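You operate a simulated robot arm through the tools that you are given. There is no shell and no other tool.

You are at the controls of a simulated robot arm. One attempt, no reset.

TASK
Withdraw the fuse of caster 1 and stand it in the empty cup.
Fine: its wiring is due for work and the pots are cold; air pump off, then main switch off first; both on again last, main first.

Only the result counts: the job must be done as asked and must still hold three seconds after the hand-in. Knocking over, shifting, dropping, spilling or breaking anything else fails it.

THE ROBOT
A 6-joint arm with a two-finger gripper, fixed in place. Base frame: the origin is at the foot of the arm, x ahead of it, y to its left, z up. Readings come in m, rad, newtons and seconds.
With the tool pointing down near the work surface it reaches from about 0.38 to 0.86 m from the base axis. Its first joint turns from -2.897 to 2.897 rad. Payload 2.45 kg.
The TCP is the grasp point between the finger pads, 0.02 m short of the fingertips. In the tool frame z runs along the fingers and y along their closing line. Largest opening 0.14 m; the body of the gripper starts 0.168 m behind the TCP.
Orientation is that of the tool frame in the base frame, as [roll, pitch, yaw] about the fixed x, y, z axes, in that order (R = Rz(yaw) Ry(pitch) Rx(roll)). With the fingers straight down and closing along the base's y, the tool's x points along the base's -x, its y along +y and its z along -z.

THE INTERFACE
- The arm moves only by the tool move_arm. Its argument "plan" is a list of rows, each a list of 3 entries, a list of its own where there are three numbers: the shift along the base's x, y, z in m, then the turn, a rotation vector about the base's x, y, z in rad, then the finger opening in m, from 0 to 0.14. In form: [[[dx, dy, dz], [wx, wy, wz], gripper], ...]. A call has 1 to 20 rows; each row shifts and turns the commanded pose from where the row before left it. A row lasts 0.2 s, in which the tool goes at most 0.05 m and 0.15 rad; a call with a longer step from one row to the next is refused whole, and so is a gripper value outside its range. A pose out of reach is approached as far as the arm can. The call stops where the force on the tool passes 40 N (or 10 N more than at its start, if that is more) or the arm is blocked; 0.2 s more then pass. Each finger travels about 0.045 m/s and halts on what it meets, pressing with about 38 N; the grip force reading is that of the motor and also rises with nothing between the fingers. The clock runs only during rows and for 0.2 s after the last one: add rows that do not move to give the fingers time. It gives the time, the measured TCP pose, the force on the tool (base axes), the opening and the grip force at its end, in the units of the frame above (readings bear some noise), with the torque about the TCP (base axes, N m) and any sound that the robot's microphone picked up, and new pictures: "views" is both (left out), scene, wrist or none.
- Cameras (640 x 400 px; columns grow to the right, rows downward): "scene" is fixed at [0.2205, 0.6522, 1.6442]; the picture's right is [-0.61, -0.80, 0.00], its down [-0.58, 0.44, -0.68] and it looks along [0.54, -0.41, -0.73] (base axes); focal length 313 px, centre (320, 200). "wrist" rides on the gripper at [0.078, 0.011, -0.209] in the tool frame; the picture's right is [-0.14, 0.99, 0.00], its down [-0.92, -0.13, -0.37] and it looks along [-0.37, -0.05, 0.93] (tool axes); focal length 280 px, centre (320, 200). There is no depth. A picture from a camera that has moved, and an enlarged one, comes with that camera's place and axes in the base frame and with its lens. The place of the scene camera against the robot may be out by one fixed shift of up to 0.012 m in any direction.
- raise_lower(by): slides the trunk up (or, below 0, down) by that many m; the arm rides with it, the base frame stays. It gives what a move gives, with no picture.
- enlarge(camera, box): a new picture of the part [left, top, right, bottom] of that camera's present view, enlarged. The clock stands still meanwhile.
- finish_job(): hands the job in; it is judged then, once.

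Nothing tells you positions but the pictures and the camera data. Unless the task says otherwise, let go and move clear before handing in.

The tools are called after "Call:" by a JSON object that holds its "op" and its "data". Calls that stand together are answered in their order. move_arm: Moves the arm, as the interface text tells. Its arguments: {"type":"object","properties":{"plan":{"type":"array"},"views":{"type":"string","enum":["both","scene","wrist","none"]}},"required":["plan"]} The other tools are called the same way: raise_lower (by) slides the trunk up or down; enlarge (camera, box) takes an enlarged picture of a part of a camera's view; finish_job () hands the job in.

At the start:

```text
time: 0.0
eef_pos: [0.3759, 0.2836, 1.2915]
orientation: [-3.141, 0.0, 3.141]
wrist_force: [0.0, 0.6, 0.4]
moment: [-0.05, 0.01, 0.04]
opening: 0.1398
gripper_force: 0.1
trunk travel left (down, up): [-0.125, 0.105]
```

scene: 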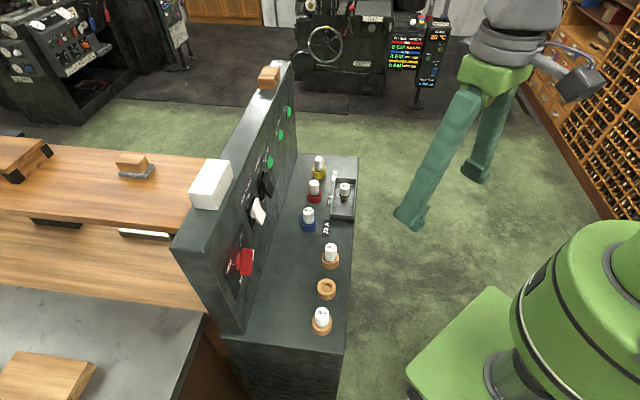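
wrist: 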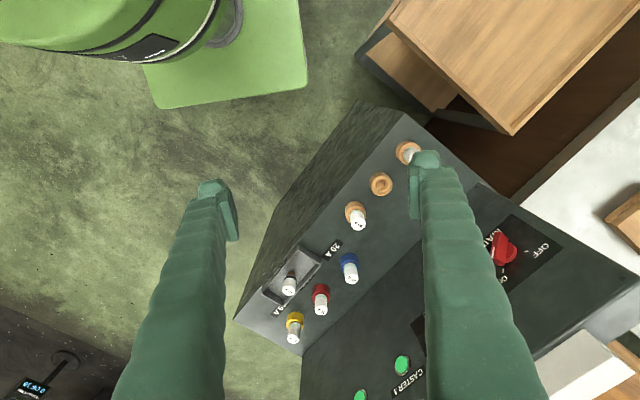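

I see a control cabinet with an upright panel (switches, lamps) and a low ledge carrying fuses in coloured cups, one of them empty. I'll first enlarge the views to read labels.

Call:
{"op": "enlarge", "data": {"camera": "scene", "box": [170, 60, 370, 185]}}

Call:
{"op": "enlarge", "data": {"camera": "scene", "box": [200, 140, 370, 350]}}

Call:
{"op": "enlarge", "data": {"camera": "wrist", "box": [230, 120, 440, 360]}}

Call:
{"op": "enlarge", "data": {"camera": "wrist", "box": [300, 200, 620, 400]}}

```text
3.20 times, centred on (270, 122) of scene
camera zoom: at [0.2205, 0.6522, 1.6442], right [-0.61, -0.8, 0.0], down [-0.58, 0.44, -0.68], along [0.54, -0.41, -0.73], focal length 1002 px, centre (480, 448)
```

zoom: 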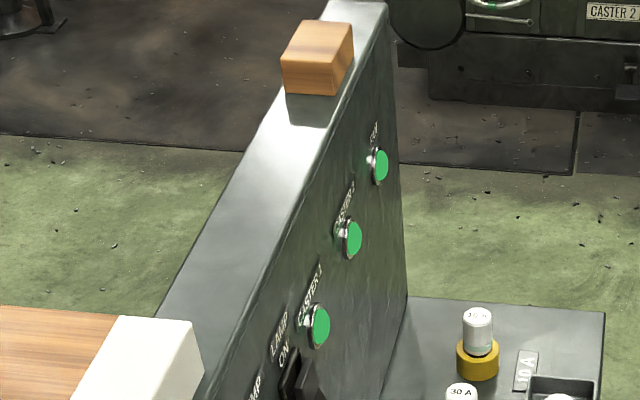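

```text
1.90 times, centred on (285, 245) of scene
camera zoom: at [0.2205, 0.6522, 1.6442], right [-0.61, -0.8, 0.0], down [-0.58, 0.44, -0.68], along [0.54, -0.41, -0.73], focal length 597 px, centre (387, 114)
```

zoom: 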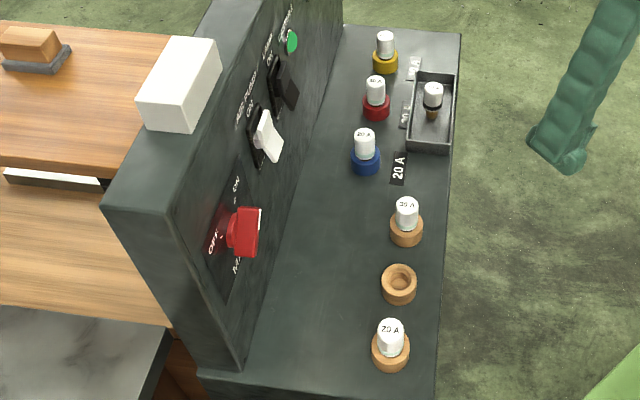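

```text
1.67 times, centred on (335, 240) of wrist
camera zoom: at [0.2978, 0.2949, 1.5017], right [0.14, 0.99, 0.0], down [0.92, -0.13, 0.37], along [0.37, -0.05, -0.93], focal length 467 px, centre (295, 133)
```

zoom: 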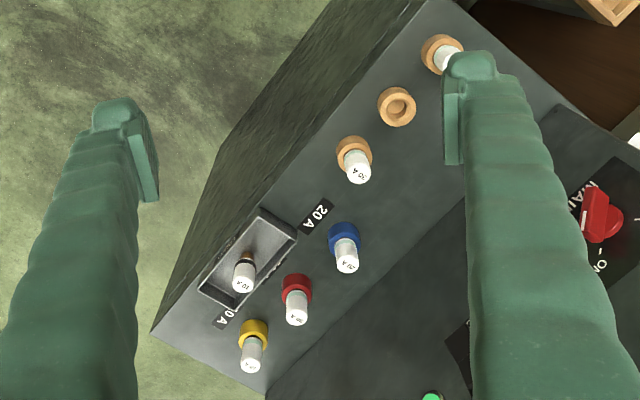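

```text
2.00 times, centred on (460, 300) of wrist
camera zoom: at [0.2978, 0.2949, 1.5017], right [0.14, 0.99, 0.0], down [0.92, -0.13, 0.37], along [0.37, -0.05, -0.93], focal length 561 px, centre (40, 0)
```

zoom: 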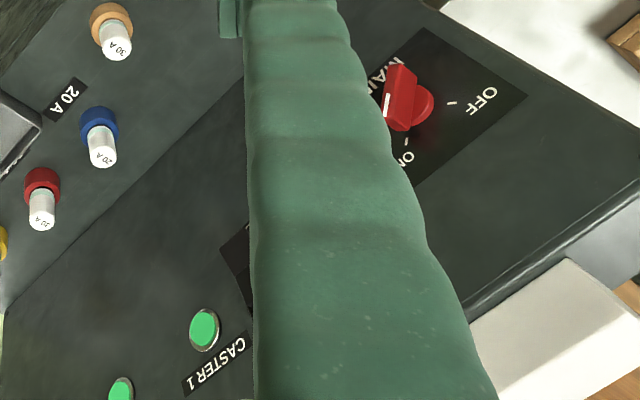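

The lamps are labelled CASTER 1 and so on, and there are three fuse holders (yellow, red, blue) plus wooden cups. I need to find which holder belongs to caster 1, so I'll look closer at all labels and the sign in the background.

Call:
{"op": "enlarge", "data": {"camera": "scene", "box": [370, 0, 470, 110]}}

Call:
{"op": "enlarge", "data": {"camera": "scene", "box": [290, 0, 400, 100]}}

Call:
{"op": "enlarge", "data": {"camera": "scene", "box": [295, 145, 365, 240]}}

Call:
{"op": "enlarge", "data": {"camera": "scene", "box": [225, 100, 300, 220]}}

Call:
{"op": "enlarge", "data": {"camera": "scene", "box": [0, 0, 200, 125]}}

Call:
{"op": "enlarge", "data": {"camera": "wrist", "box": [250, 240, 360, 350]}}

```text
3.64 times, centred on (420, 55) of scene
camera zoom: at [0.2205, 0.6522, 1.6442], right [-0.61, -0.8, 0.0], down [-0.58, 0.44, -0.68], along [0.54, -0.41, -0.73], focal length 1139 px, centre (-44, 727)
```

zoom: 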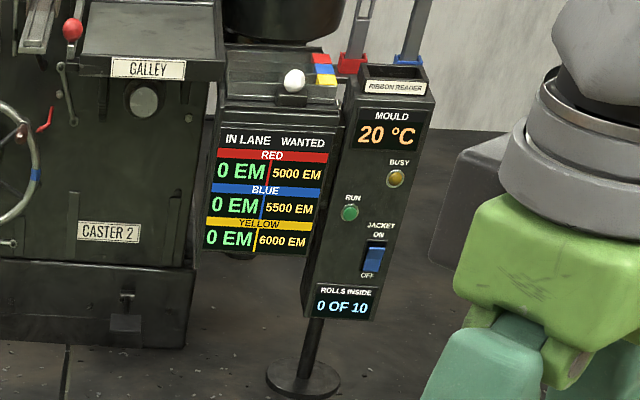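

```text
4.00 times, centred on (345, 50) of scene
camera zoom: at [0.2205, 0.6522, 1.6442], right [-0.61, -0.8, 0.0], down [-0.58, 0.44, -0.68], along [0.54, -0.41, -0.73], focal length 1253 px, centre (220, 800)
```

zoom: 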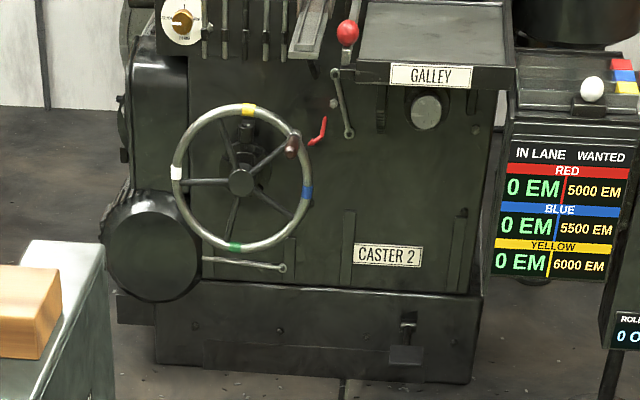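

```text
4.21 times, centred on (330, 192) of scene
camera zoom: at [0.2205, 0.6522, 1.6442], right [-0.61, -0.8, 0.0], down [-0.58, 0.44, -0.68], along [0.54, -0.41, -0.73], focal length 1319 px, centre (278, 232)
```

zoom: 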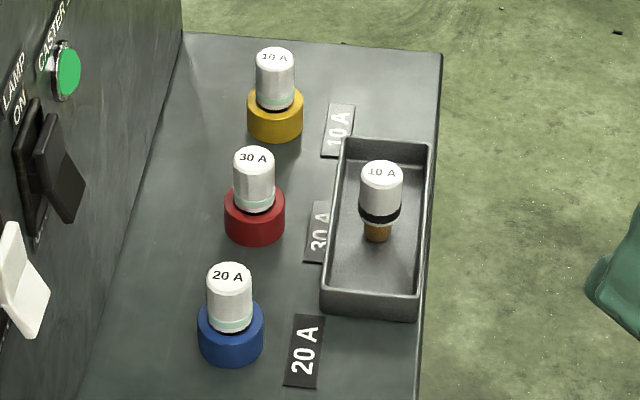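

```text
3.33 times, centred on (262, 160) of scene
camera zoom: at [0.2205, 0.6522, 1.6442], right [-0.61, -0.8, 0.0], down [-0.58, 0.44, -0.68], along [0.54, -0.41, -0.73], focal length 1044 px, centre (512, 333)
```

zoom: 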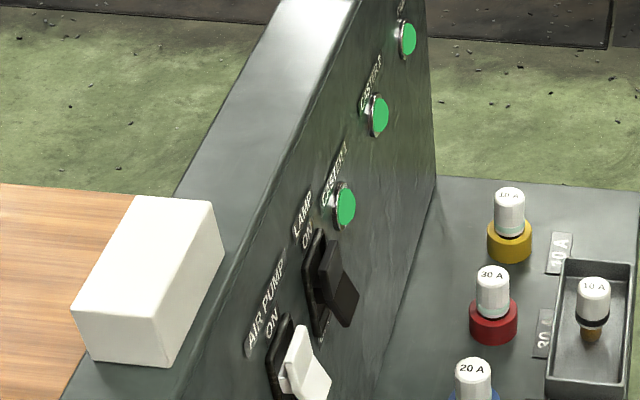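

```text
3.20 times, centred on (100, 62) of scene
camera zoom: at [0.2205, 0.6522, 1.6442], right [-0.61, -0.8, 0.0], down [-0.58, 0.44, -0.68], along [0.54, -0.41, -0.73], focal length 1002 px, centre (1024, 640)
```

zoom: 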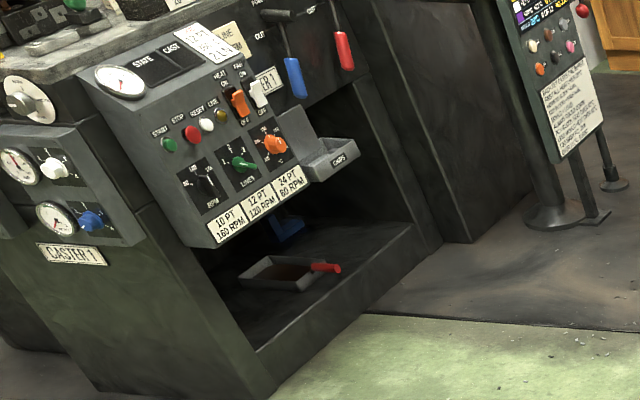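

```text
3.64 times, centred on (305, 295) of wrist
camera zoom: at [0.2978, 0.2949, 1.5017], right [0.14, 0.99, 0.0], down [0.92, -0.13, 0.37], along [0.37, -0.05, -0.93], focal length 1020 px, centre (374, -146)
```

zoom: 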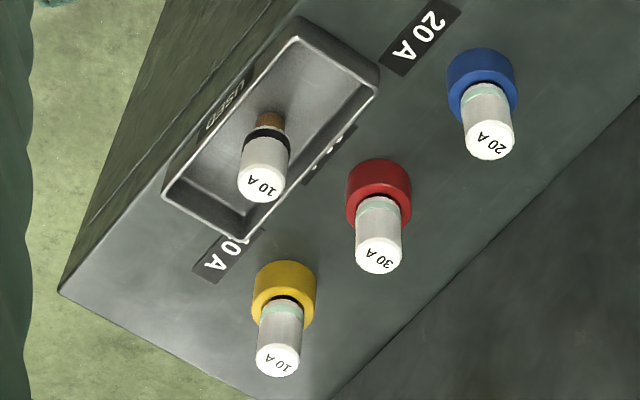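

The holders look aligned with the lamps (CASTER 1 lamp beside the blue 20 A holder), and the cabinet stands at about -45° in the base frame. I'll turn and tilt the wrist in free space for a frontal look at the panel to confirm labels and switch states.

Call:
{"op": "move_arm", "data": {"plan": [[[0.0153, -0.0123, -0.0075], [0, 0, 0.131], 0.14], [[0.0153, -0.0123, -0.0075], [0, 0, 0.131], 0.14], [[0.0153, -0.0123, -0.0075], [0, 0, 0.131], 0.14], [[0.0153, -0.0123, -0.0075], [0, 0, 0.131], 0.14], [[0.0153, -0.0123, -0.0075], [0, 0, 0.131], 0.14], [[0.0153, -0.0123, -0.0075], [0, 0, 0.1304], 0.14], [[0.0153, -0.0123, -0.0075], [0.0925, -0.0925, 0], 0.14], [[0.0153, -0.0123, -0.0075], [0.0925, -0.0925, 0], 0.14], [[0.0153, -0.0123, -0.0075], [0.0925, -0.0925, 0], 0.14], [[0.0153, -0.0123, -0.0075], [0.0925, -0.0925, 0], 0.14], [[0.0153, -0.0123, -0.0075], [0.0925, -0.0925, 0], 0.14], [[0.0153, -0.0123, -0.0075], [0.0925, -0.0925, 0], 0.14], [[0, 0, 0], [0, 0, 0], 0.14]]}}

```text
time: 2.8
eef_pos: [0.5618, 0.1377, 1.2017]
orientation: [-3.141, 0.784, -2.355]
wrist_force: [0.0, 0.4, -0.6]
moment: [0.01, 0.03, -0.04]
opening: 0.1396
gripper_force: 0.1
trunk travel left (down, up): [-0.125, 0.105]
camera wrist: at [0.4099, 0.0025, 1.2954], right [-0.63, 0.77, 0.1], down [0.37, 0.19, 0.91], along [0.68, 0.61, -0.4], focal length 280 px, centre (320, 200)
```

scene: 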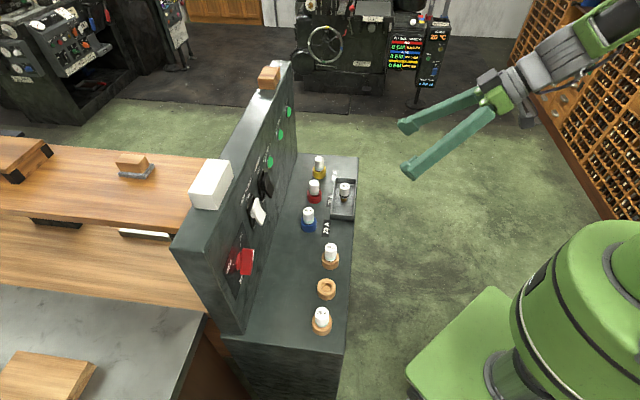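
wrist: 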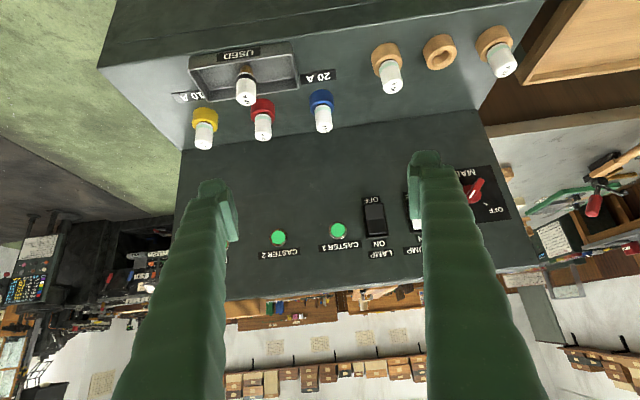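

The wrist picture is upside down but shows the panel front; the lamps sit above the holders. I'll enlarge it to read labels and switch states.

Call:
{"op": "enlarge", "data": {"camera": "wrist", "box": [170, 40, 350, 160]}}

Call:
{"op": "enlarge", "data": {"camera": "wrist", "box": [230, 150, 430, 280]}}

Call:
{"op": "enlarge", "data": {"camera": "wrist", "box": [360, 20, 540, 280]}}

```text
3.33 times, centred on (260, 100) of wrist
camera zoom: at [0.4099, 0.0025, 1.2954], right [-0.63, 0.77, 0.1], down [0.37, 0.19, 0.91], along [0.68, 0.61, -0.4], focal length 935 px, centre (520, 533)
```

zoom: 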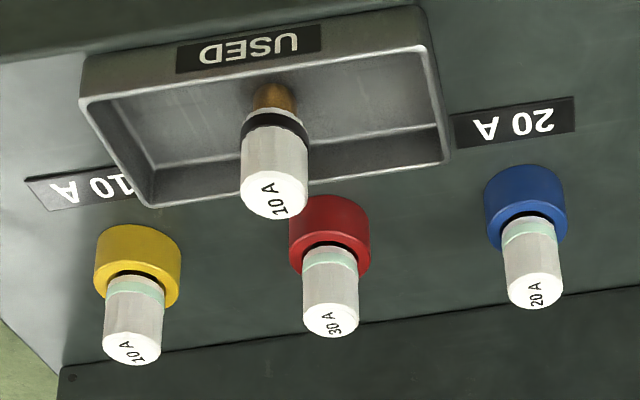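

```text
3.08 times, centred on (330, 215) of wrist
camera zoom: at [0.4099, 0.0025, 1.2954], right [-0.63, 0.77, 0.1], down [0.37, 0.19, 0.91], along [0.68, 0.61, -0.4], focal length 863 px, centre (289, 154)
```

zoom: 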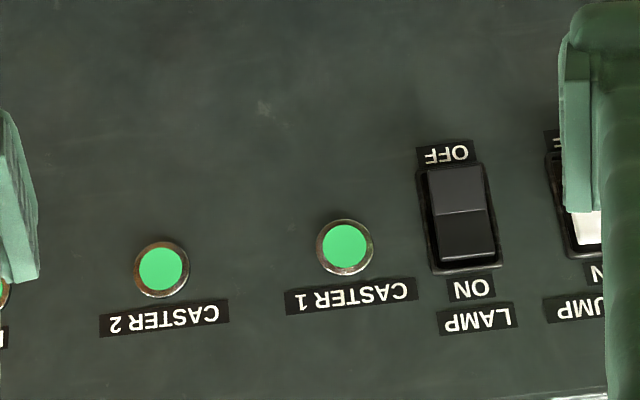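

```text
1.54 times, centred on (450, 150) of wrist
camera zoom: at [0.4099, 0.0025, 1.2954], right [-0.63, 0.77, 0.1], down [0.37, 0.19, 0.91], along [0.68, 0.61, -0.4], focal length 431 px, centre (120, 277)
```

zoom: 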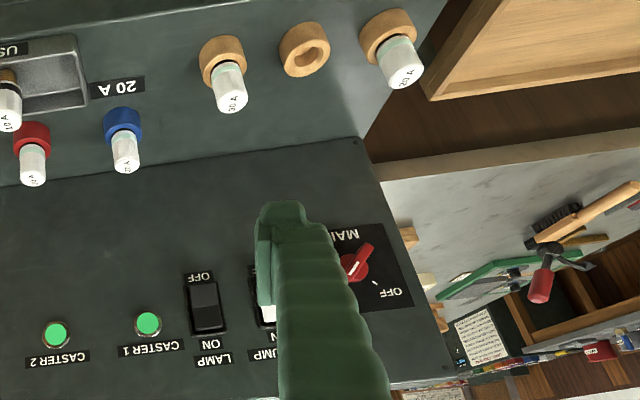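

The CASTER 1 lamp sits in line with the blue 20 A holder (CASTER 2 with red, third lamp with yellow), so blue is the fuse to pull; the empty wooden cup is the middle one. Next I'll slide over to look at the main and air pump switches between the fingers.

Call:
{"op": "move_arm", "data": {"plan": [[[-0.0168, 0.0333, 0], [0, 0, 0], 0.14], [[-0.0168, 0.0333, 0], [0, 0, 0], 0.14], [[-0.0168, 0.0333, 0], [0, 0, 0], 0.14], [[-0.0168, 0.0333, 0], [0, 0, 0], 0.14], [[-0.0168, 0.0333, 0], [0, 0, 0], 0.14], [[-0.0168, 0.0333, 0], [0, 0, 0], 0.14], [[-0.0168, 0.0333, 0], [0, 0, 0], 0.14], [[-0.0168, 0.0333, 0], [0, 0, 0], 0.14], [[0, 0, 0], [0, 0, 0], 0.14]]}}

```text
time: 4.8
eef_pos: [0.4576, 0.3561, 1.1917]
orientation: [3.13, 0.784, -2.356]
wrist_force: [-0.6, -0.1, 0.3]
moment: [0.0, -0.03, -0.03]
opening: 0.1402
gripper_force: 0.0
out of reach, approached as far as the arm can: row 7, 8
trunk travel left (down, up): [-0.125, 0.105]
camera wrist: at [0.3086, 0.22, 1.2862], right [-0.64, 0.76, 0.1], down [0.37, 0.19, 0.91], along [0.68, 0.62, -0.4], focal length 280 px, centre (320, 200)
```

scene: 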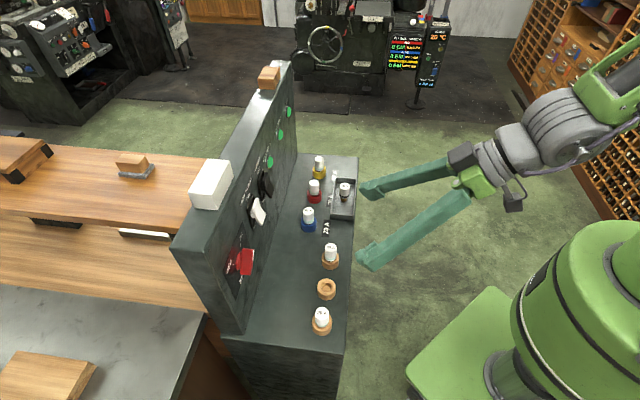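
wrist: 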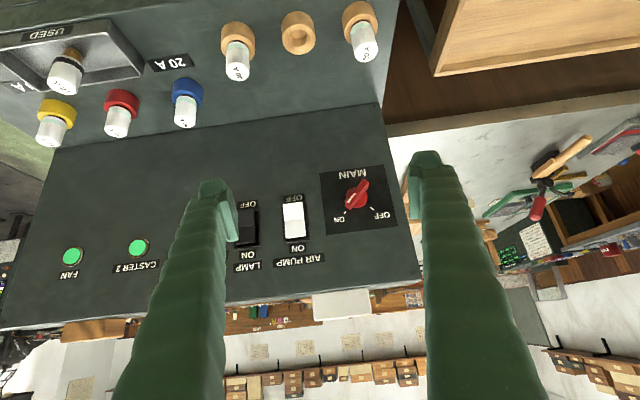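

The arm hit a reach limit there, but the view is good: the main knob and air pump rocker are in sight. I'll enlarge them to read their positions.

Call:
{"op": "enlarge", "data": {"camera": "wrist", "box": [265, 150, 425, 280]}}

Call:
{"op": "enlarge", "data": {"camera": "wrist", "box": [0, 0, 220, 150]}}

Call:
{"op": "enlarge", "data": {"camera": "wrist", "box": [200, 0, 400, 130]}}

Call:
{"op": "enlarge", "data": {"camera": "scene", "box": [215, 180, 295, 310]}}

```text
3.08 times, centred on (345, 215) of wrist
camera zoom: at [0.3086, 0.22, 1.2862], right [-0.64, 0.76, 0.1], down [0.37, 0.19, 0.91], along [0.68, 0.62, -0.4], focal length 863 px, centre (243, 154)
```

zoom: 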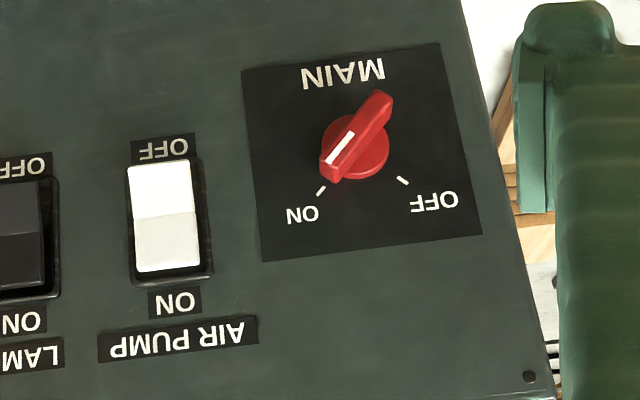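

```text
2.67 times, centred on (110, 75) of wrist
camera zoom: at [0.3086, 0.22, 1.2862], right [-0.64, 0.76, 0.1], down [0.37, 0.19, 0.91], along [0.68, 0.62, -0.4], focal length 748 px, centre (880, 533)
```

zoom: 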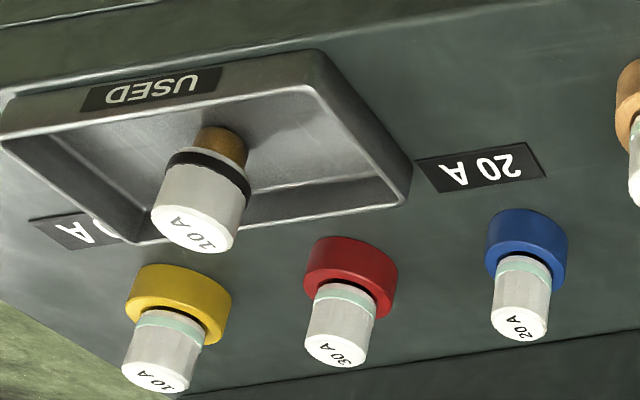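

```text
3.08 times, centred on (300, 65) of wrist
camera zoom: at [0.3086, 0.22, 1.2862], right [-0.64, 0.76, 0.1], down [0.37, 0.19, 0.91], along [0.68, 0.62, -0.4], focal length 863 px, centre (382, 615)
```

zoom: 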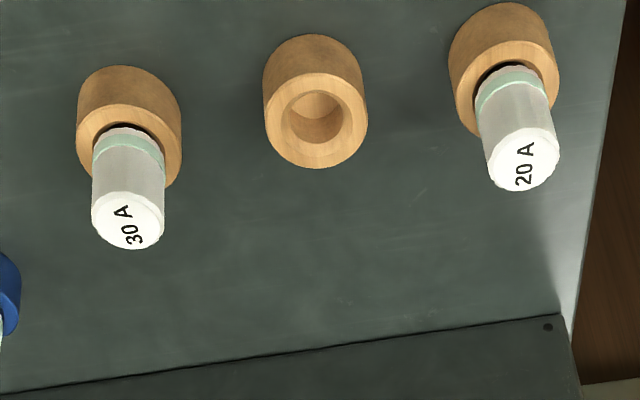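

```text
3.08 times, centred on (255, 245) of scene
camera zoom: at [0.2205, 0.6522, 1.6442], right [-0.61, -0.8, 0.0], down [-0.58, 0.44, -0.68], along [0.54, -0.41, -0.73], focal length 964 px, centre (520, 62)
```

zoom: 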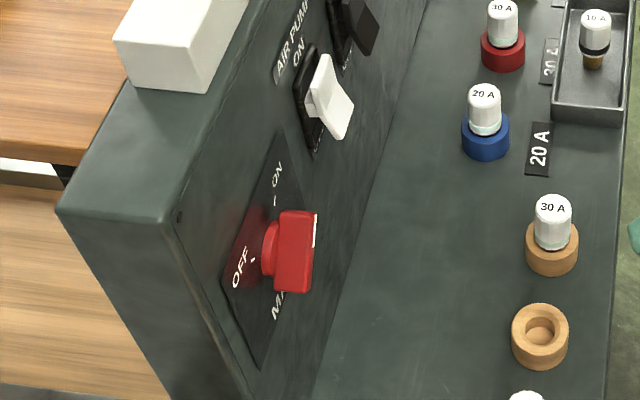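

The air pump rocker is ON (top pressed in, bottom standing out) and the main knob points to ON at the upper right; OFF is at the upper left. Triangulating, the CASTER 1 lamp and the blue holder share the same place along the panel, so blue is confirmed; I'll close the fingers and make a small move to see how the commanded pose behaves after the reach limit.

Call:
{"op": "move_arm", "data": {"plan": [[[0.02, -0.01, 0], [0, 0, 0], 0.1], [[0.02, -0.01, 0], [0, 0, 0], 0.05], [[0.0, 0.0, 0], [0, 0, 0], 0.0], [[0, 0, 0], [0, 0, 0], 0.0], [[0, 0, 0], [0, 0, 0], 0.0], [[0, 0, 0], [0, 0, 0], 0.0], [[0, 0, 0], [0, 0, 0], 0.0], [[0, 0, 0], [0, 0, 0], 0.0], [[0, 0, 0], [0, 0, 0], 0.0]]}}

```text
time: 6.8
eef_pos: [0.4832, 0.3577, 1.2014]
orientation: [-3.141, 0.785, -2.355]
wrist_force: [-0.2, 0.2, -0.1]
moment: [-0.01, 0.01, -0.01]
opening: 0.0
gripper_force: 27.5
out of reach, approached as far as the arm can: row 1
trunk travel left (down, up): [-0.125, 0.105]
camera wrist: at [0.3328, 0.2227, 1.2944], right [-0.63, 0.77, 0.1], down [0.37, 0.19, 0.91], along [0.68, 0.61, -0.4], focal length 280 px, centre (320, 200)
```

scene: 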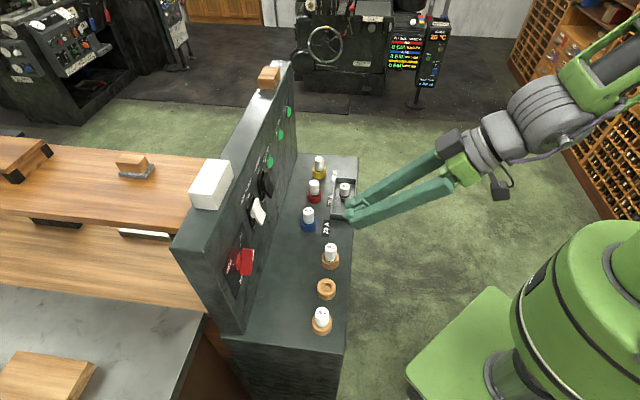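
wrist: 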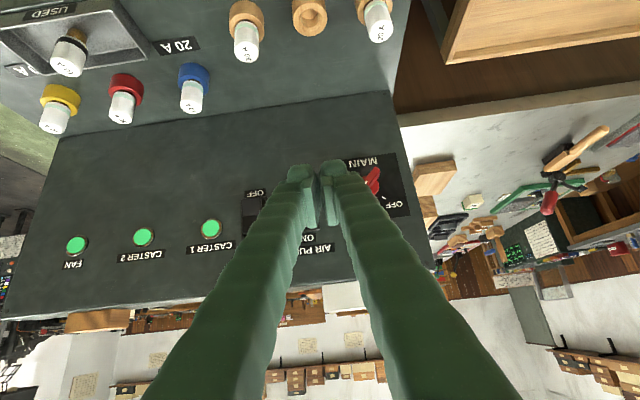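

With closed fingers tilted 45° the tip edge makes a narrow pusher. I take the air pump rocker centre to be near x 0.675, y 0.49, z 1.125; I'll move to a pre-press spot in front of its lower (OFF) half.

Call:
{"op": "move_arm", "data": {"plan": [[[0.0261, 0.0112, -0.0235], [0, 0, 0], 0], [[0.0261, 0.0112, -0.0235], [0, 0, 0], 0], [[0.0261, 0.0112, -0.0235], [0, 0, 0], 0], [[0.0261, 0.0112, -0.0235], [0, 0, 0], 0], [[0, 0, 0], [0, 0, 0], 0]]}}

```text
time: 8.0
eef_pos: [0.5859, 0.4038, 1.1062]
orientation: [3.141, 0.785, -2.354]
wrist_force: [0.6, 0.4, 0.9]
moment: [-0.01, 0.0, -0.03]
opening: 0.0002
gripper_force: 29.4
trunk travel left (down, up): [-0.125, 0.105]
camera wrist: at [0.4344, 0.2685, 1.2001], right [-0.63, 0.77, 0.1], down [0.37, 0.19, 0.91], along [0.68, 0.61, -0.4], focal length 280 px, centre (320, 200)
```

scene: 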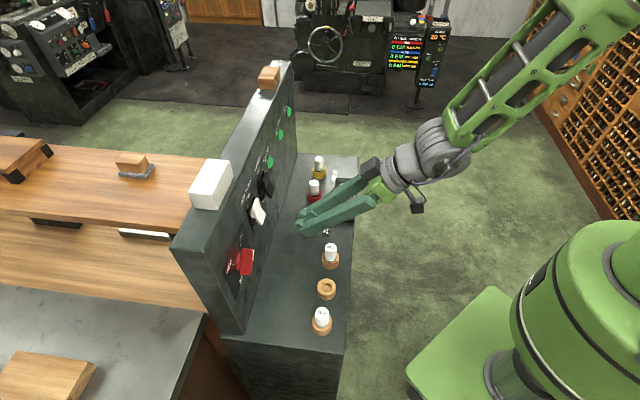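
wrist: 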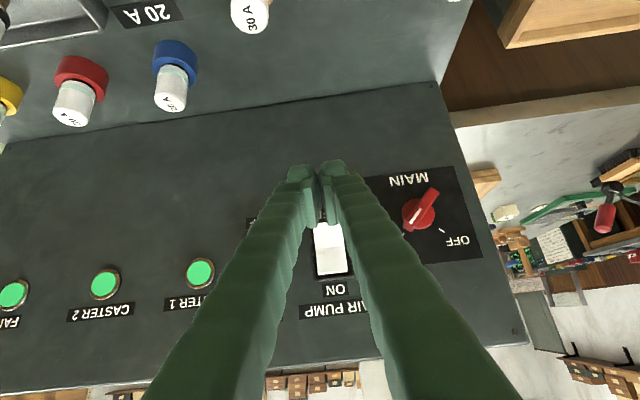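

The pre-press pose was reached and the rocker is visible between the fingers. I'll enlarge to check alignment.

Call:
{"op": "enlarge", "data": {"camera": "wrist", "box": [260, 140, 420, 300]}}

Call:
{"op": "enlarge", "data": {"camera": "scene", "box": [220, 160, 340, 280]}}

```text
2.50 times, centred on (340, 220) of wrist
camera zoom: at [0.4344, 0.2685, 1.2001], right [-0.63, 0.77, 0.1], down [0.37, 0.19, 0.91], along [0.68, 0.61, -0.4], focal length 701 px, centre (270, 150)
```

zoom: 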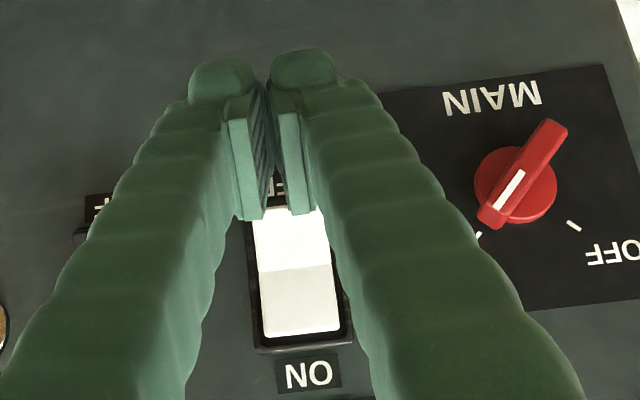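

```text
3.33 times, centred on (280, 220) of scene
camera zoom: at [0.2205, 0.6522, 1.6442], right [-0.61, -0.8, 0.0], down [-0.58, 0.44, -0.68], along [0.54, -0.41, -0.73], focal length 1044 px, centre (453, 133)
```

zoom: 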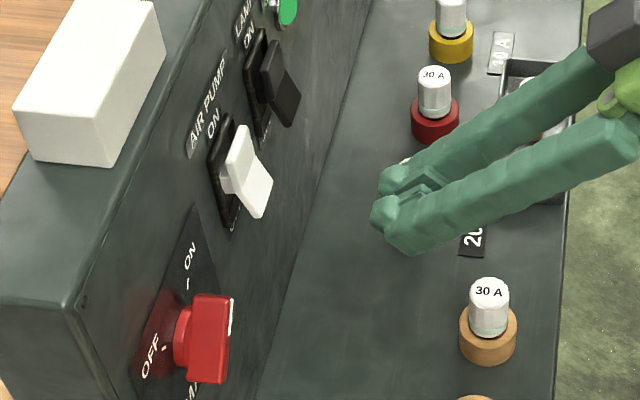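

The fingertips line up with the rocker (along-panel position about 0.129 for both) at its lower half's height. I'll push forward gradually.

Call:
{"op": "move_arm", "data": {"plan": [[[0.01414, 0.01414, 0], [0, 0, 0], 0], [[0.01414, 0.01414, 0], [0, 0, 0], 0], [[0.01414, 0.01414, 0], [0, 0, 0], 0], [[0.00707, 0.00707, 0], [0, 0, 0], 0], [[0.00707, 0.00707, 0], [0, 0, 0], 0], [[0, 0, 0], [0, 0, 0], 0]]}}

```text
time: 9.4
eef_pos: [0.6411, 0.4601, 1.1042]
orientation: [-3.141, 0.786, -2.354]
wrist_force: [-1.5, 0.2, -0.7]
moment: [0.0, -0.02, -0.01]
opening: 0.0001
gripper_force: 29.6
trunk travel left (down, up): [-0.125, 0.105]
camera wrist: at [0.4891, 0.3252, 1.1989], right [-0.63, 0.77, 0.1], down [0.37, 0.19, 0.91], along [0.68, 0.61, -0.4], focal length 280 px, centre (320, 200)
```

scene: 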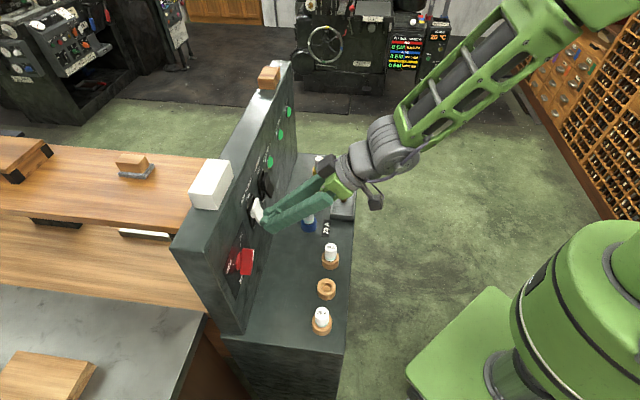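
wrist: 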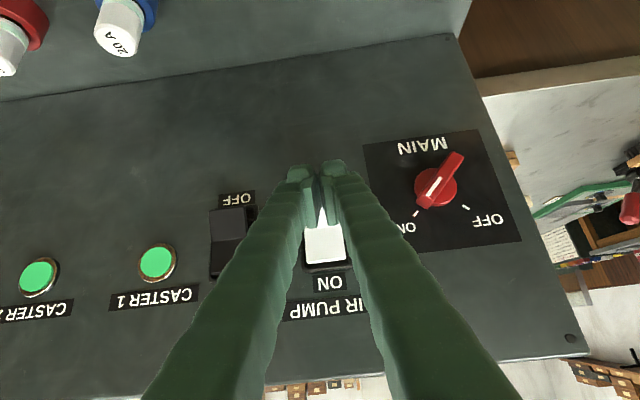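

Contact is only just beginning. I'll keep pushing in smaller steps and watch the force.

Call:
{"op": "move_arm", "data": {"plan": [[[0.00354, 0.00354, 0], [0, 0, 0], 0], [[0.00354, 0.00354, 0], [0, 0, 0], 0], [[0.00354, 0.00354, 0], [0, 0, 0], 0], [[0, 0, 0], [0, 0, 0], 0]]}}

Call:
{"op": "enlarge", "data": {"camera": "scene", "box": [220, 160, 340, 280]}}

Call:
{"op": "enlarge", "data": {"camera": "wrist", "box": [260, 140, 420, 300]}}

```text
time: 10.4
eef_pos: [0.6484, 0.4668, 1.1014]
orientation: [-3.139, 0.774, -2.357]
wrist_force: [-13.2, -12.0, 3.7]
moment: [-0.01, -0.18, 0.0]
opening: 0.0059
gripper_force: 29.3
trunk travel left (down, up): [-0.125, 0.105]
stopped in row 4: the force on the tool passed its limit at 40 N (the readings are from after the stop); the commanded pose is now the measured one
camera wrist: at [0.4967, 0.3323, 1.1978], right [-0.63, 0.77, 0.09], down [0.37, 0.19, 0.91], along [0.68, 0.61, -0.41], focal length 280 px, centre (320, 200)
```

scene: 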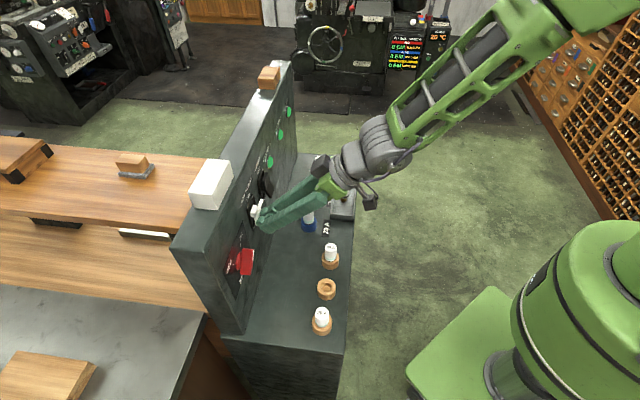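
wrist: 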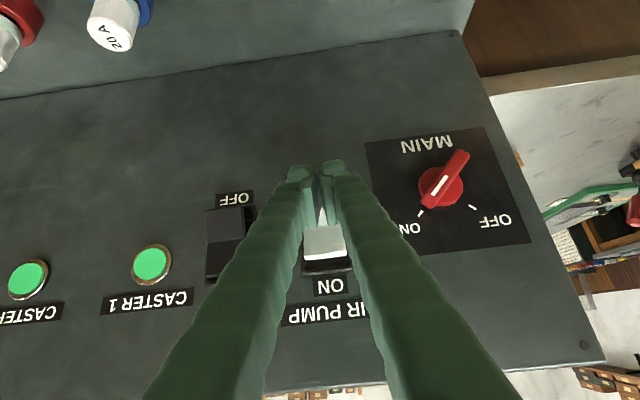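

```text
3.33 times, centred on (280, 220) of scene
camera zoom: at [0.2205, 0.6522, 1.6442], right [-0.61, -0.8, 0.0], down [-0.58, 0.44, -0.68], along [0.54, -0.41, -0.73], focal length 1044 px, centre (453, 133)
```

zoom: 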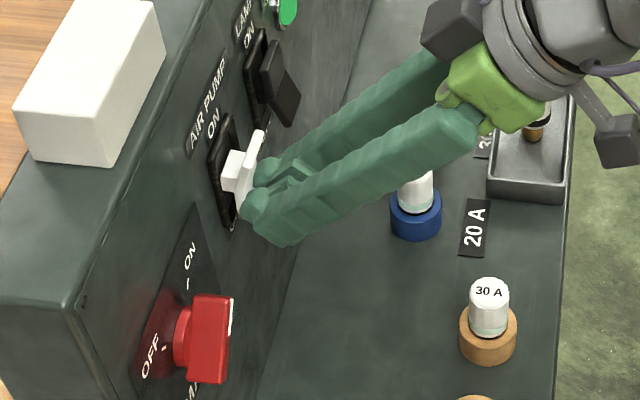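

```text
2.50 times, centred on (340, 220) of wrist
camera zoom: at [0.4967, 0.3323, 1.1978], right [-0.63, 0.77, 0.09], down [0.37, 0.19, 0.91], along [0.68, 0.61, -0.41], focal length 701 px, centre (270, 150)
```

zoom: 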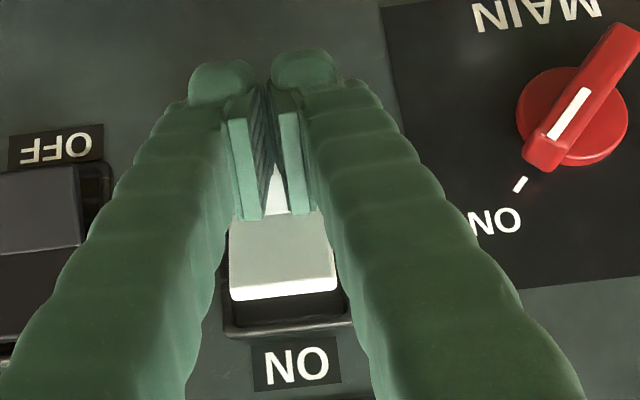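

The rocker has flipped: its top edge now stands out. I'll back off and check it stays OFF.

Call:
{"op": "move_arm", "data": {"plan": [[[-0.01414, -0.01414, 0], [0, 0, 0], 0], [[-0.01414, -0.01414, 0], [0, 0, 0], 0], [[-0.01414, -0.01414, 0], [0, 0, 0], 0], [[-0.01414, -0.01414, 0], [0, 0, 0], 0], [[0, 0, 0], [0, 0, 0], 0]]}}

Call:
{"op": "enlarge", "data": {"camera": "scene", "box": [220, 160, 340, 280]}}

Call:
{"op": "enlarge", "data": {"camera": "wrist", "box": [260, 140, 500, 300]}}

```text
time: 11.6
eef_pos: [0.5958, 0.4135, 1.1023]
orientation: [-3.14, 0.777, -2.354]
wrist_force: [0.5, -0.6, 0.0]
moment: [0.0, 0.02, -0.03]
opening: 0.0001
gripper_force: 29.9
trunk travel left (down, up): [-0.125, 0.105]
camera wrist: at [0.4441, 0.2795, 1.1982], right [-0.63, 0.77, 0.1], down [0.37, 0.19, 0.91], along [0.68, 0.61, -0.41], focal length 280 px, centre (320, 200)
```

scene: 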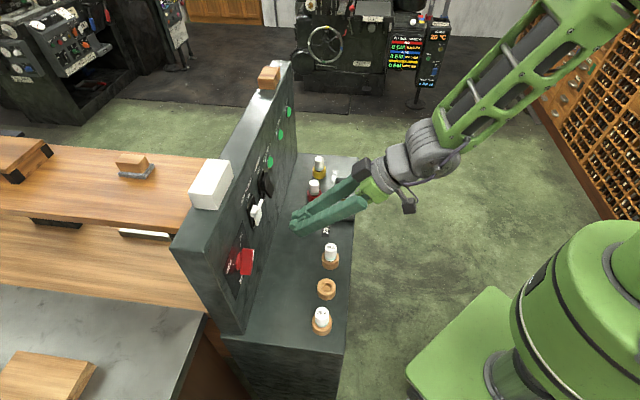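
wrist: 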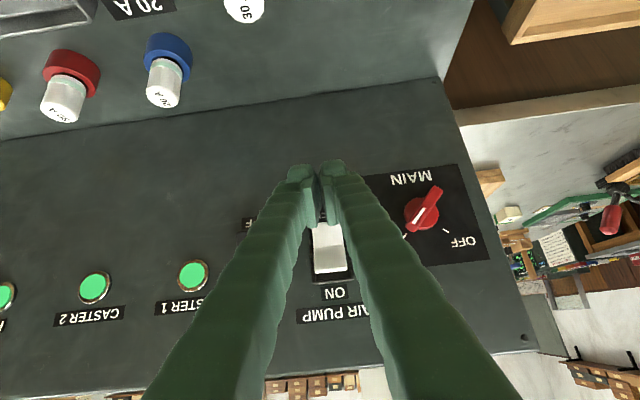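

```text
3.33 times, centred on (280, 220) of scene
camera zoom: at [0.2205, 0.6522, 1.6442], right [-0.61, -0.8, 0.0], down [-0.58, 0.44, -0.68], along [0.54, -0.41, -0.73], focal length 1044 px, centre (453, 133)
```

zoom: 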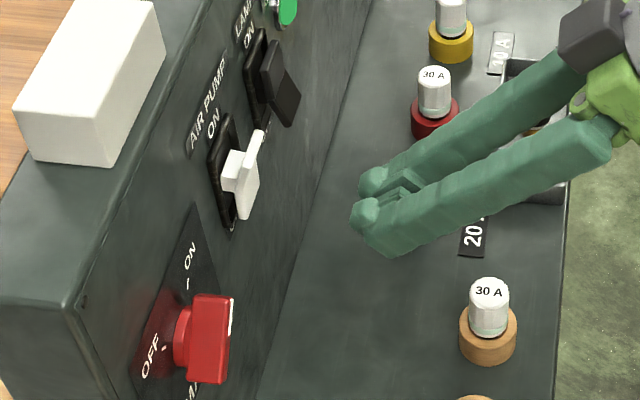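

```text
2.50 times, centred on (380, 220) of wrist
camera zoom: at [0.4441, 0.2795, 1.1982], right [-0.63, 0.77, 0.1], down [0.37, 0.19, 0.91], along [0.68, 0.61, -0.41], focal length 701 px, centre (170, 150)
```

zoom: 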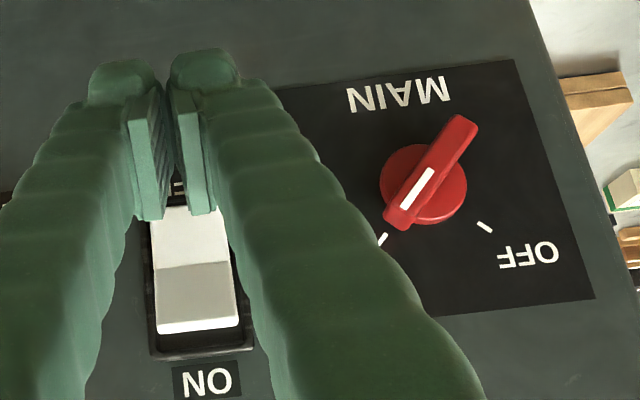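

The air pump is OFF and holds. Now for the main knob: I'll tilt the tool to horizontal here (clear of everything) to see whether that attitude is reachable.

Call:
{"op": "move_arm", "data": {"plan": [[[-0.01, -0.01, 0.003], [0.0925, -0.0925, 0], 0], [[-0.01, -0.01, 0.003], [0.0925, -0.0925, 0], 0], [[0, 0, 0.003], [0.0925, -0.0925, 0], 0], [[0, 0, 0.003], [0.0925, -0.0925, 0], 0], [[0, 0, 0.003], [0.0925, -0.0925, 0], 0], [[0, 0, 0.003], [0.0925, -0.0925, 0], 0], [[0, 0, 0], [0, 0, 0], 0]]}}

```text
time: 13.2
eef_pos: [0.626, 0.4336, 1.1935]
orientation: [1.885, 1.458, 2.698]
wrist_force: [-0.4, -0.1, -0.1]
moment: [-0.01, -0.02, 0.0]
opening: 0.0
gripper_force: 29.0
out of reach, approached as far as the arm can: row 1, 2, 3, 4, 5, 6
trunk travel left (down, up): [-0.125, 0.105]
camera wrist: at [0.4674, 0.294, 1.1256], right [-0.7, 0.67, 0.24], down [-0.07, -0.4, 0.91], along [0.71, 0.63, 0.32], focal length 280 px, centre (320, 200)
```

scene: 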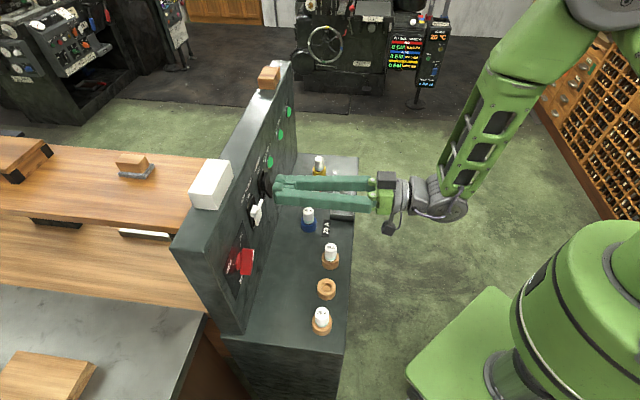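
wrist: 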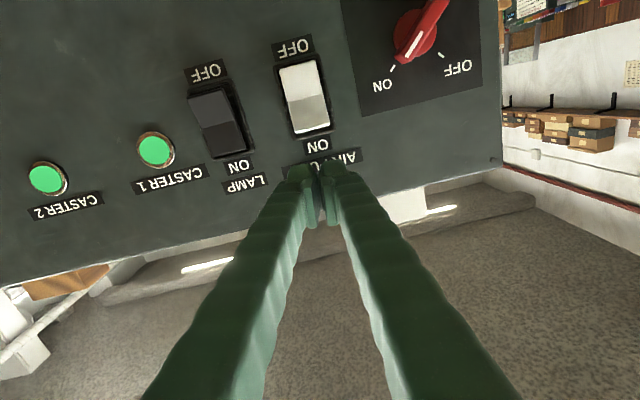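

The arm cannot hold the tool horizontal this low with the trunk where it is (it drifted up to z 1.19), so lowering the trunk should help. First I'll tilt back and withdraw from the panel to be safe.

Call:
{"op": "move_arm", "data": {"plan": [[[-0.01, -0.01, 0], [-0.0925, 0.0925, 0], 0], [[-0.01, -0.01, 0], [-0.0925, 0.0925, 0], 0], [[-0.01, -0.01, 0], [-0.0925, 0.0925, 0], 0], [[-0.01, -0.01, 0], [-0.0925, 0.0925, 0], 0], [[0, 0, 0], [-0.0925, 0.0925, 0], 0], [[0, 0, 0], [-0.0925, 0.0925, 0], 0], [[0, 0, 0], [0, 0, 0], 0]]}}

```text
time: 14.8
eef_pos: [0.5847, 0.396, 1.1935]
orientation: [2.998, 0.764, -2.504]
wrist_force: [-1.0, 1.5, 0.4]
moment: [-0.02, -0.01, 0.02]
opening: 0.0
gripper_force: 29.3
trunk travel left (down, up): [-0.125, 0.105]
camera wrist: at [0.4344, 0.2626, 1.2909], right [-0.58, 0.79, 0.2], down [0.45, 0.11, 0.89], along [0.68, 0.6, -0.42], focal length 280 px, centre (320, 200)
```

scene: 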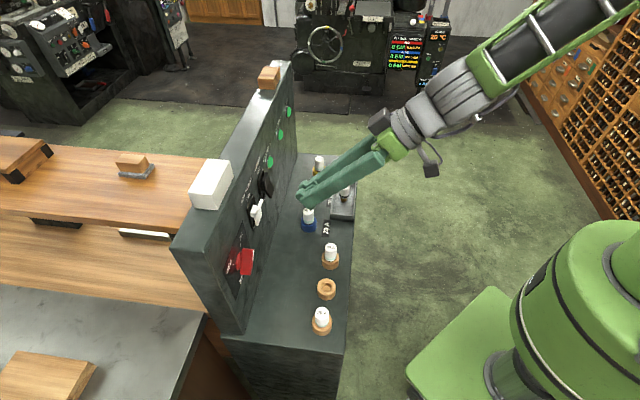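
wrist: 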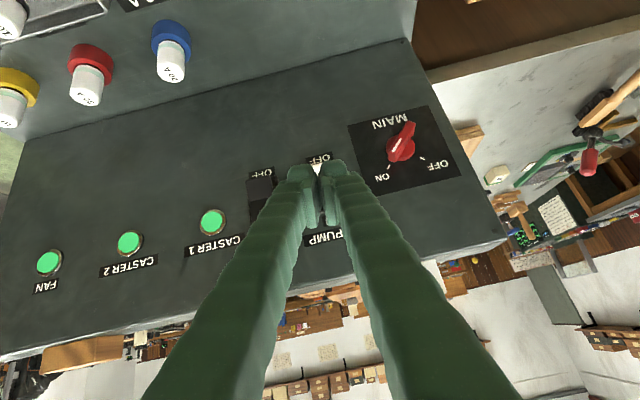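

The clamped pose becomes the new command, good to know. TCP is now at z 1.19, well clear, so I'll lower the trunk.

Call:
{"op": "raise_lower", "data": {"by": -0.12}}

```text
time: 16.3
eef_pos: [0.5834, 0.397, 1.0724]
orientation: [2.997, 0.767, -2.504]
wrist_force: [0.4, 0.1, -0.7]
moment: [0.05, -0.04, -0.02]
opening: 0.0
gripper_force: 29.6
trunk travel left (down, up): [-0.005, 0.225]
```

Trunk is down. I'll now turn the tool to horizontal, facing the panel, while going up to about z 1.12 and staying about 0.11 m off the panel.

Call:
{"op": "move_arm", "data": {"plan": [[[0, 0, 0.016], [0.0799, -0.1075, 0.0005], 0], [[0, 0, 0.016], [0.0799, -0.1075, 0.0005], 0], [[0, 0, 0.016], [0.0799, -0.1075, 0.0005], 0], [[0, 0, 0.0], [0.0799, -0.1075, 0.0005], 0], [[0, 0, 0], [0.0799, -0.1075, 0.0005], 0], [[0, 0, 0], [0.0799, -0.1075, 0.0005], 0], [[0, 0, 0], [0, 0, 0], 0]]}}

```text
time: 17.9
eef_pos: [0.6118, 0.4079, 1.1654]
orientation: [1.8, 1.498, 2.59]
wrist_force: [0.1, -0.3, -0.3]
moment: [0.01, -0.01, 0.01]
opening: 0.0002
gripper_force: 29.0
out of reach, approached as far as the arm can: row 5, 6
trunk travel left (down, up): [-0.005, 0.225]
camera wrist: at [0.452, 0.2706, 1.0927], right [-0.69, 0.69, 0.21], down [-0.11, -0.39, 0.92], along [0.71, 0.61, 0.35], focal length 280 px, centre (320, 200)
```

scene: 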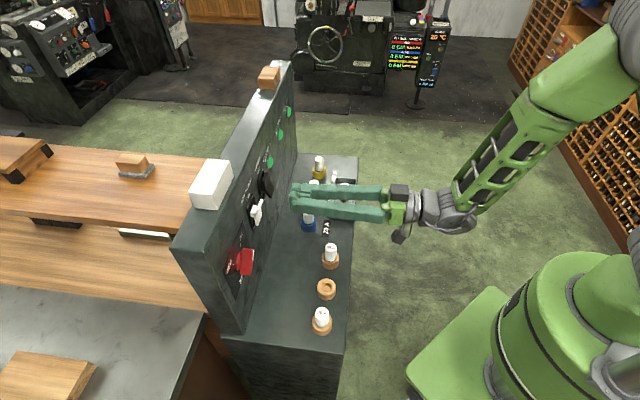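
wrist: 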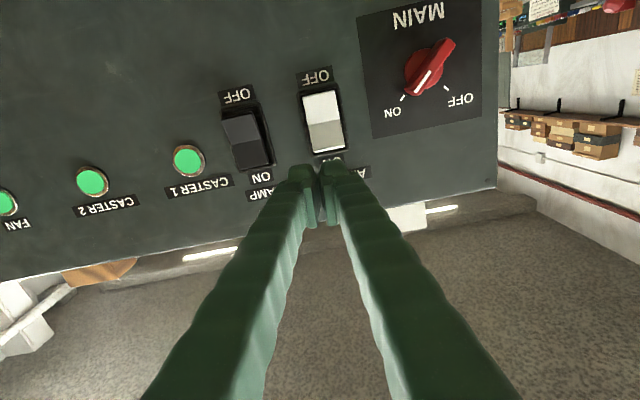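

The tool is nearly horizontal now; it should fit better closer to the panel. The main knob's bar centre I take to be at about x 0.58, y 0.55, z 1.10, its front about 0.035 m off the panel. I'll slide over in front of it, keeping the tips short of it.

Call:
{"op": "move_arm", "data": {"plan": [[[-0.017, 0.017, -0.01], [-0.0076, -0.0124, -0.001], 0], [[-0.0099, 0.024, -0.01], [-0.0076, -0.0124, -0.001], 0], [[-0.0099, 0.024, -0.01], [-0.0076, -0.0124, -0.001], 0], [[-0.0099, 0.024, -0.01], [-0.0076, -0.0124, -0.001], 0], [[-0.0099, 0.024, -0.01], [-0.0076, -0.0124, -0.001], 0], [[0, 0, 0], [0, 0, 0], 0]]}}

```text
time: 19.3
eef_pos: [0.6483, 0.4536, 1.1708]
orientation: [1.872, 1.53, 2.688]
wrist_force: [-0.3, 0.4, 0.2]
moment: [0.0, -0.01, 0.01]
opening: 0.0001
gripper_force: 29.7
out of reach, approached as far as the arm can: row 1, 2, 3, 4, 5
trunk travel left (down, up): [-0.005, 0.225]
camera wrist: at [0.4939, 0.3108, 1.0968], right [-0.72, 0.68, 0.18], down [-0.12, -0.37, 0.92], along [0.69, 0.64, 0.35], focal length 280 px, centre (320, 200)
```

scene: 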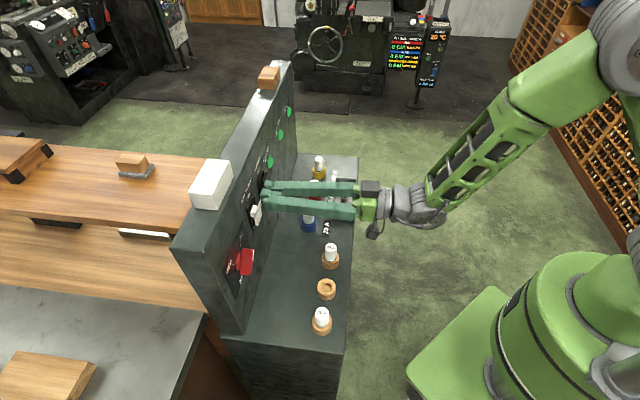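
wrist: 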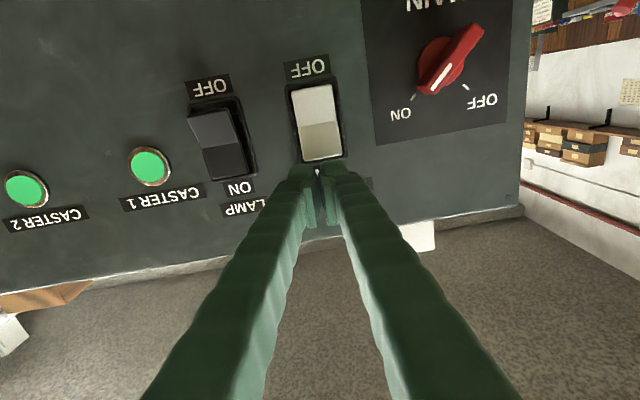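

The arm could not go left while held horizontal; it slid toward the panel instead, with no contact. A steeper tilt is needed, so I'll back up, raise and tilt the tool down again.

Call:
{"op": "move_arm", "data": {"plan": [[[-0.014, -0.014, 0.015], [-0.0925, 0.0925, 0], 0], [[-0.014, -0.014, 0.01], [-0.0925, 0.0925, 0], 0], [[-0.014, -0.014, 0.01], [-0.0925, 0.0925, 0], 0], [[-0.014, -0.014, 0], [-0.0925, 0.0925, 0], 0], [[0, 0, 0], [-0.0925, 0.0925, 0], 0], [[0, 0, 0], [-0.0925, 0.0925, 0], 0], [[0, 0, 0], [0, 0, 0], 0]]}}

```text
time: 20.9
eef_pos: [0.5862, 0.4078, 1.2083]
orientation: [3.033, 0.863, -2.415]
wrist_force: [0.3, 0.6, 0.4]
moment: [-0.01, 0.0, 0.0]
opening: 0.0
gripper_force: 29.2
out of reach, approached as far as the arm can: row 6
trunk travel left (down, up): [-0.005, 0.225]
camera wrist: at [0.4376, 0.2591, 1.2854], right [-0.65, 0.74, 0.17], down [0.36, 0.09, 0.93], along [0.67, 0.67, -0.33], focal length 280 px, centre (320, 200)
```

scene: 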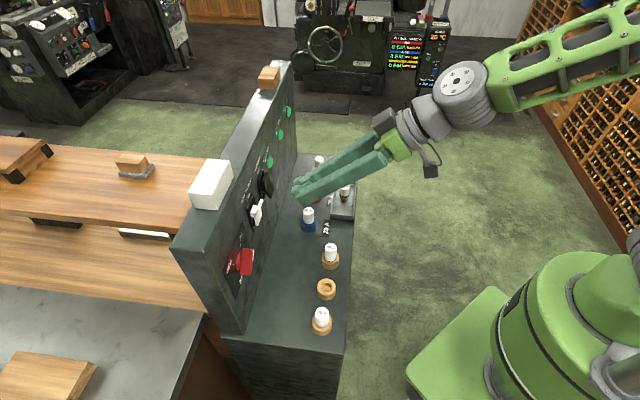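
wrist: 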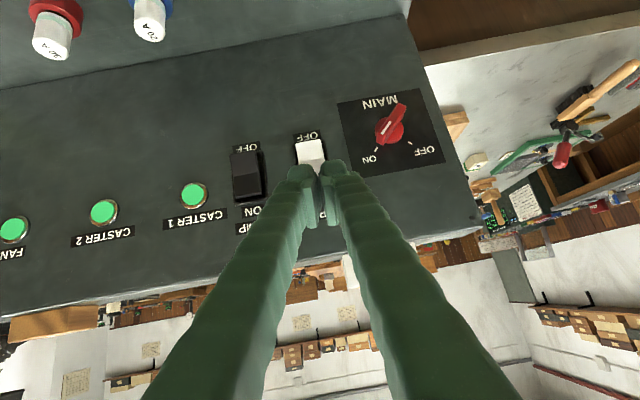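

The arm is free again with the tool tilted down. I'll set the tool to a 30° lean from vertical (better within the arm's limits) and move to the right of the main knob, still short of the panel, so I can push its upper end left to OFF with the closed fingertips.

Call:
{"op": "move_arm", "data": {"plan": [[[-0.0057, 0.0137, -0.016], [-0.0979, 0.063, -0.0039], 0], [[-0.0057, 0.0137, -0.016], [-0.0979, 0.063, -0.0039], 0], [[-0.0057, 0.0137, -0.016], [-0.0979, 0.063, -0.0039], 0], [[0, 0, 0], [0, 0, 0], 0]]}}

```text
time: 21.9
eef_pos: [0.5691, 0.4478, 1.1591]
orientation: [3.14, 0.523, -2.357]
wrist_force: [0.7, 0.2, -0.3]
moment: [-0.04, 0.01, -0.04]
opening: 0.0004
gripper_force: 29.7
trunk travel left (down, up): [-0.005, 0.225]
camera wrist: at [0.4402, 0.3353, 1.3018], right [-0.62, 0.78, 0.07], down [0.52, 0.34, 0.78], along [0.59, 0.52, -0.62], focal length 280 px, centre (320, 200)
```

scene: 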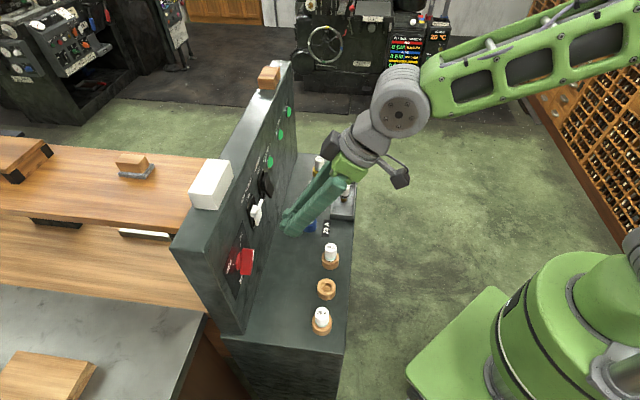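
wrist: 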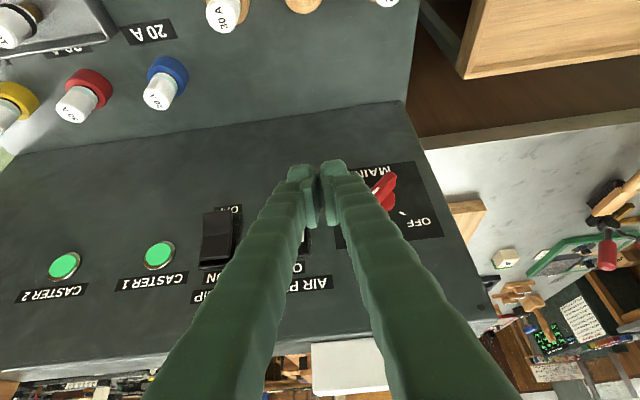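

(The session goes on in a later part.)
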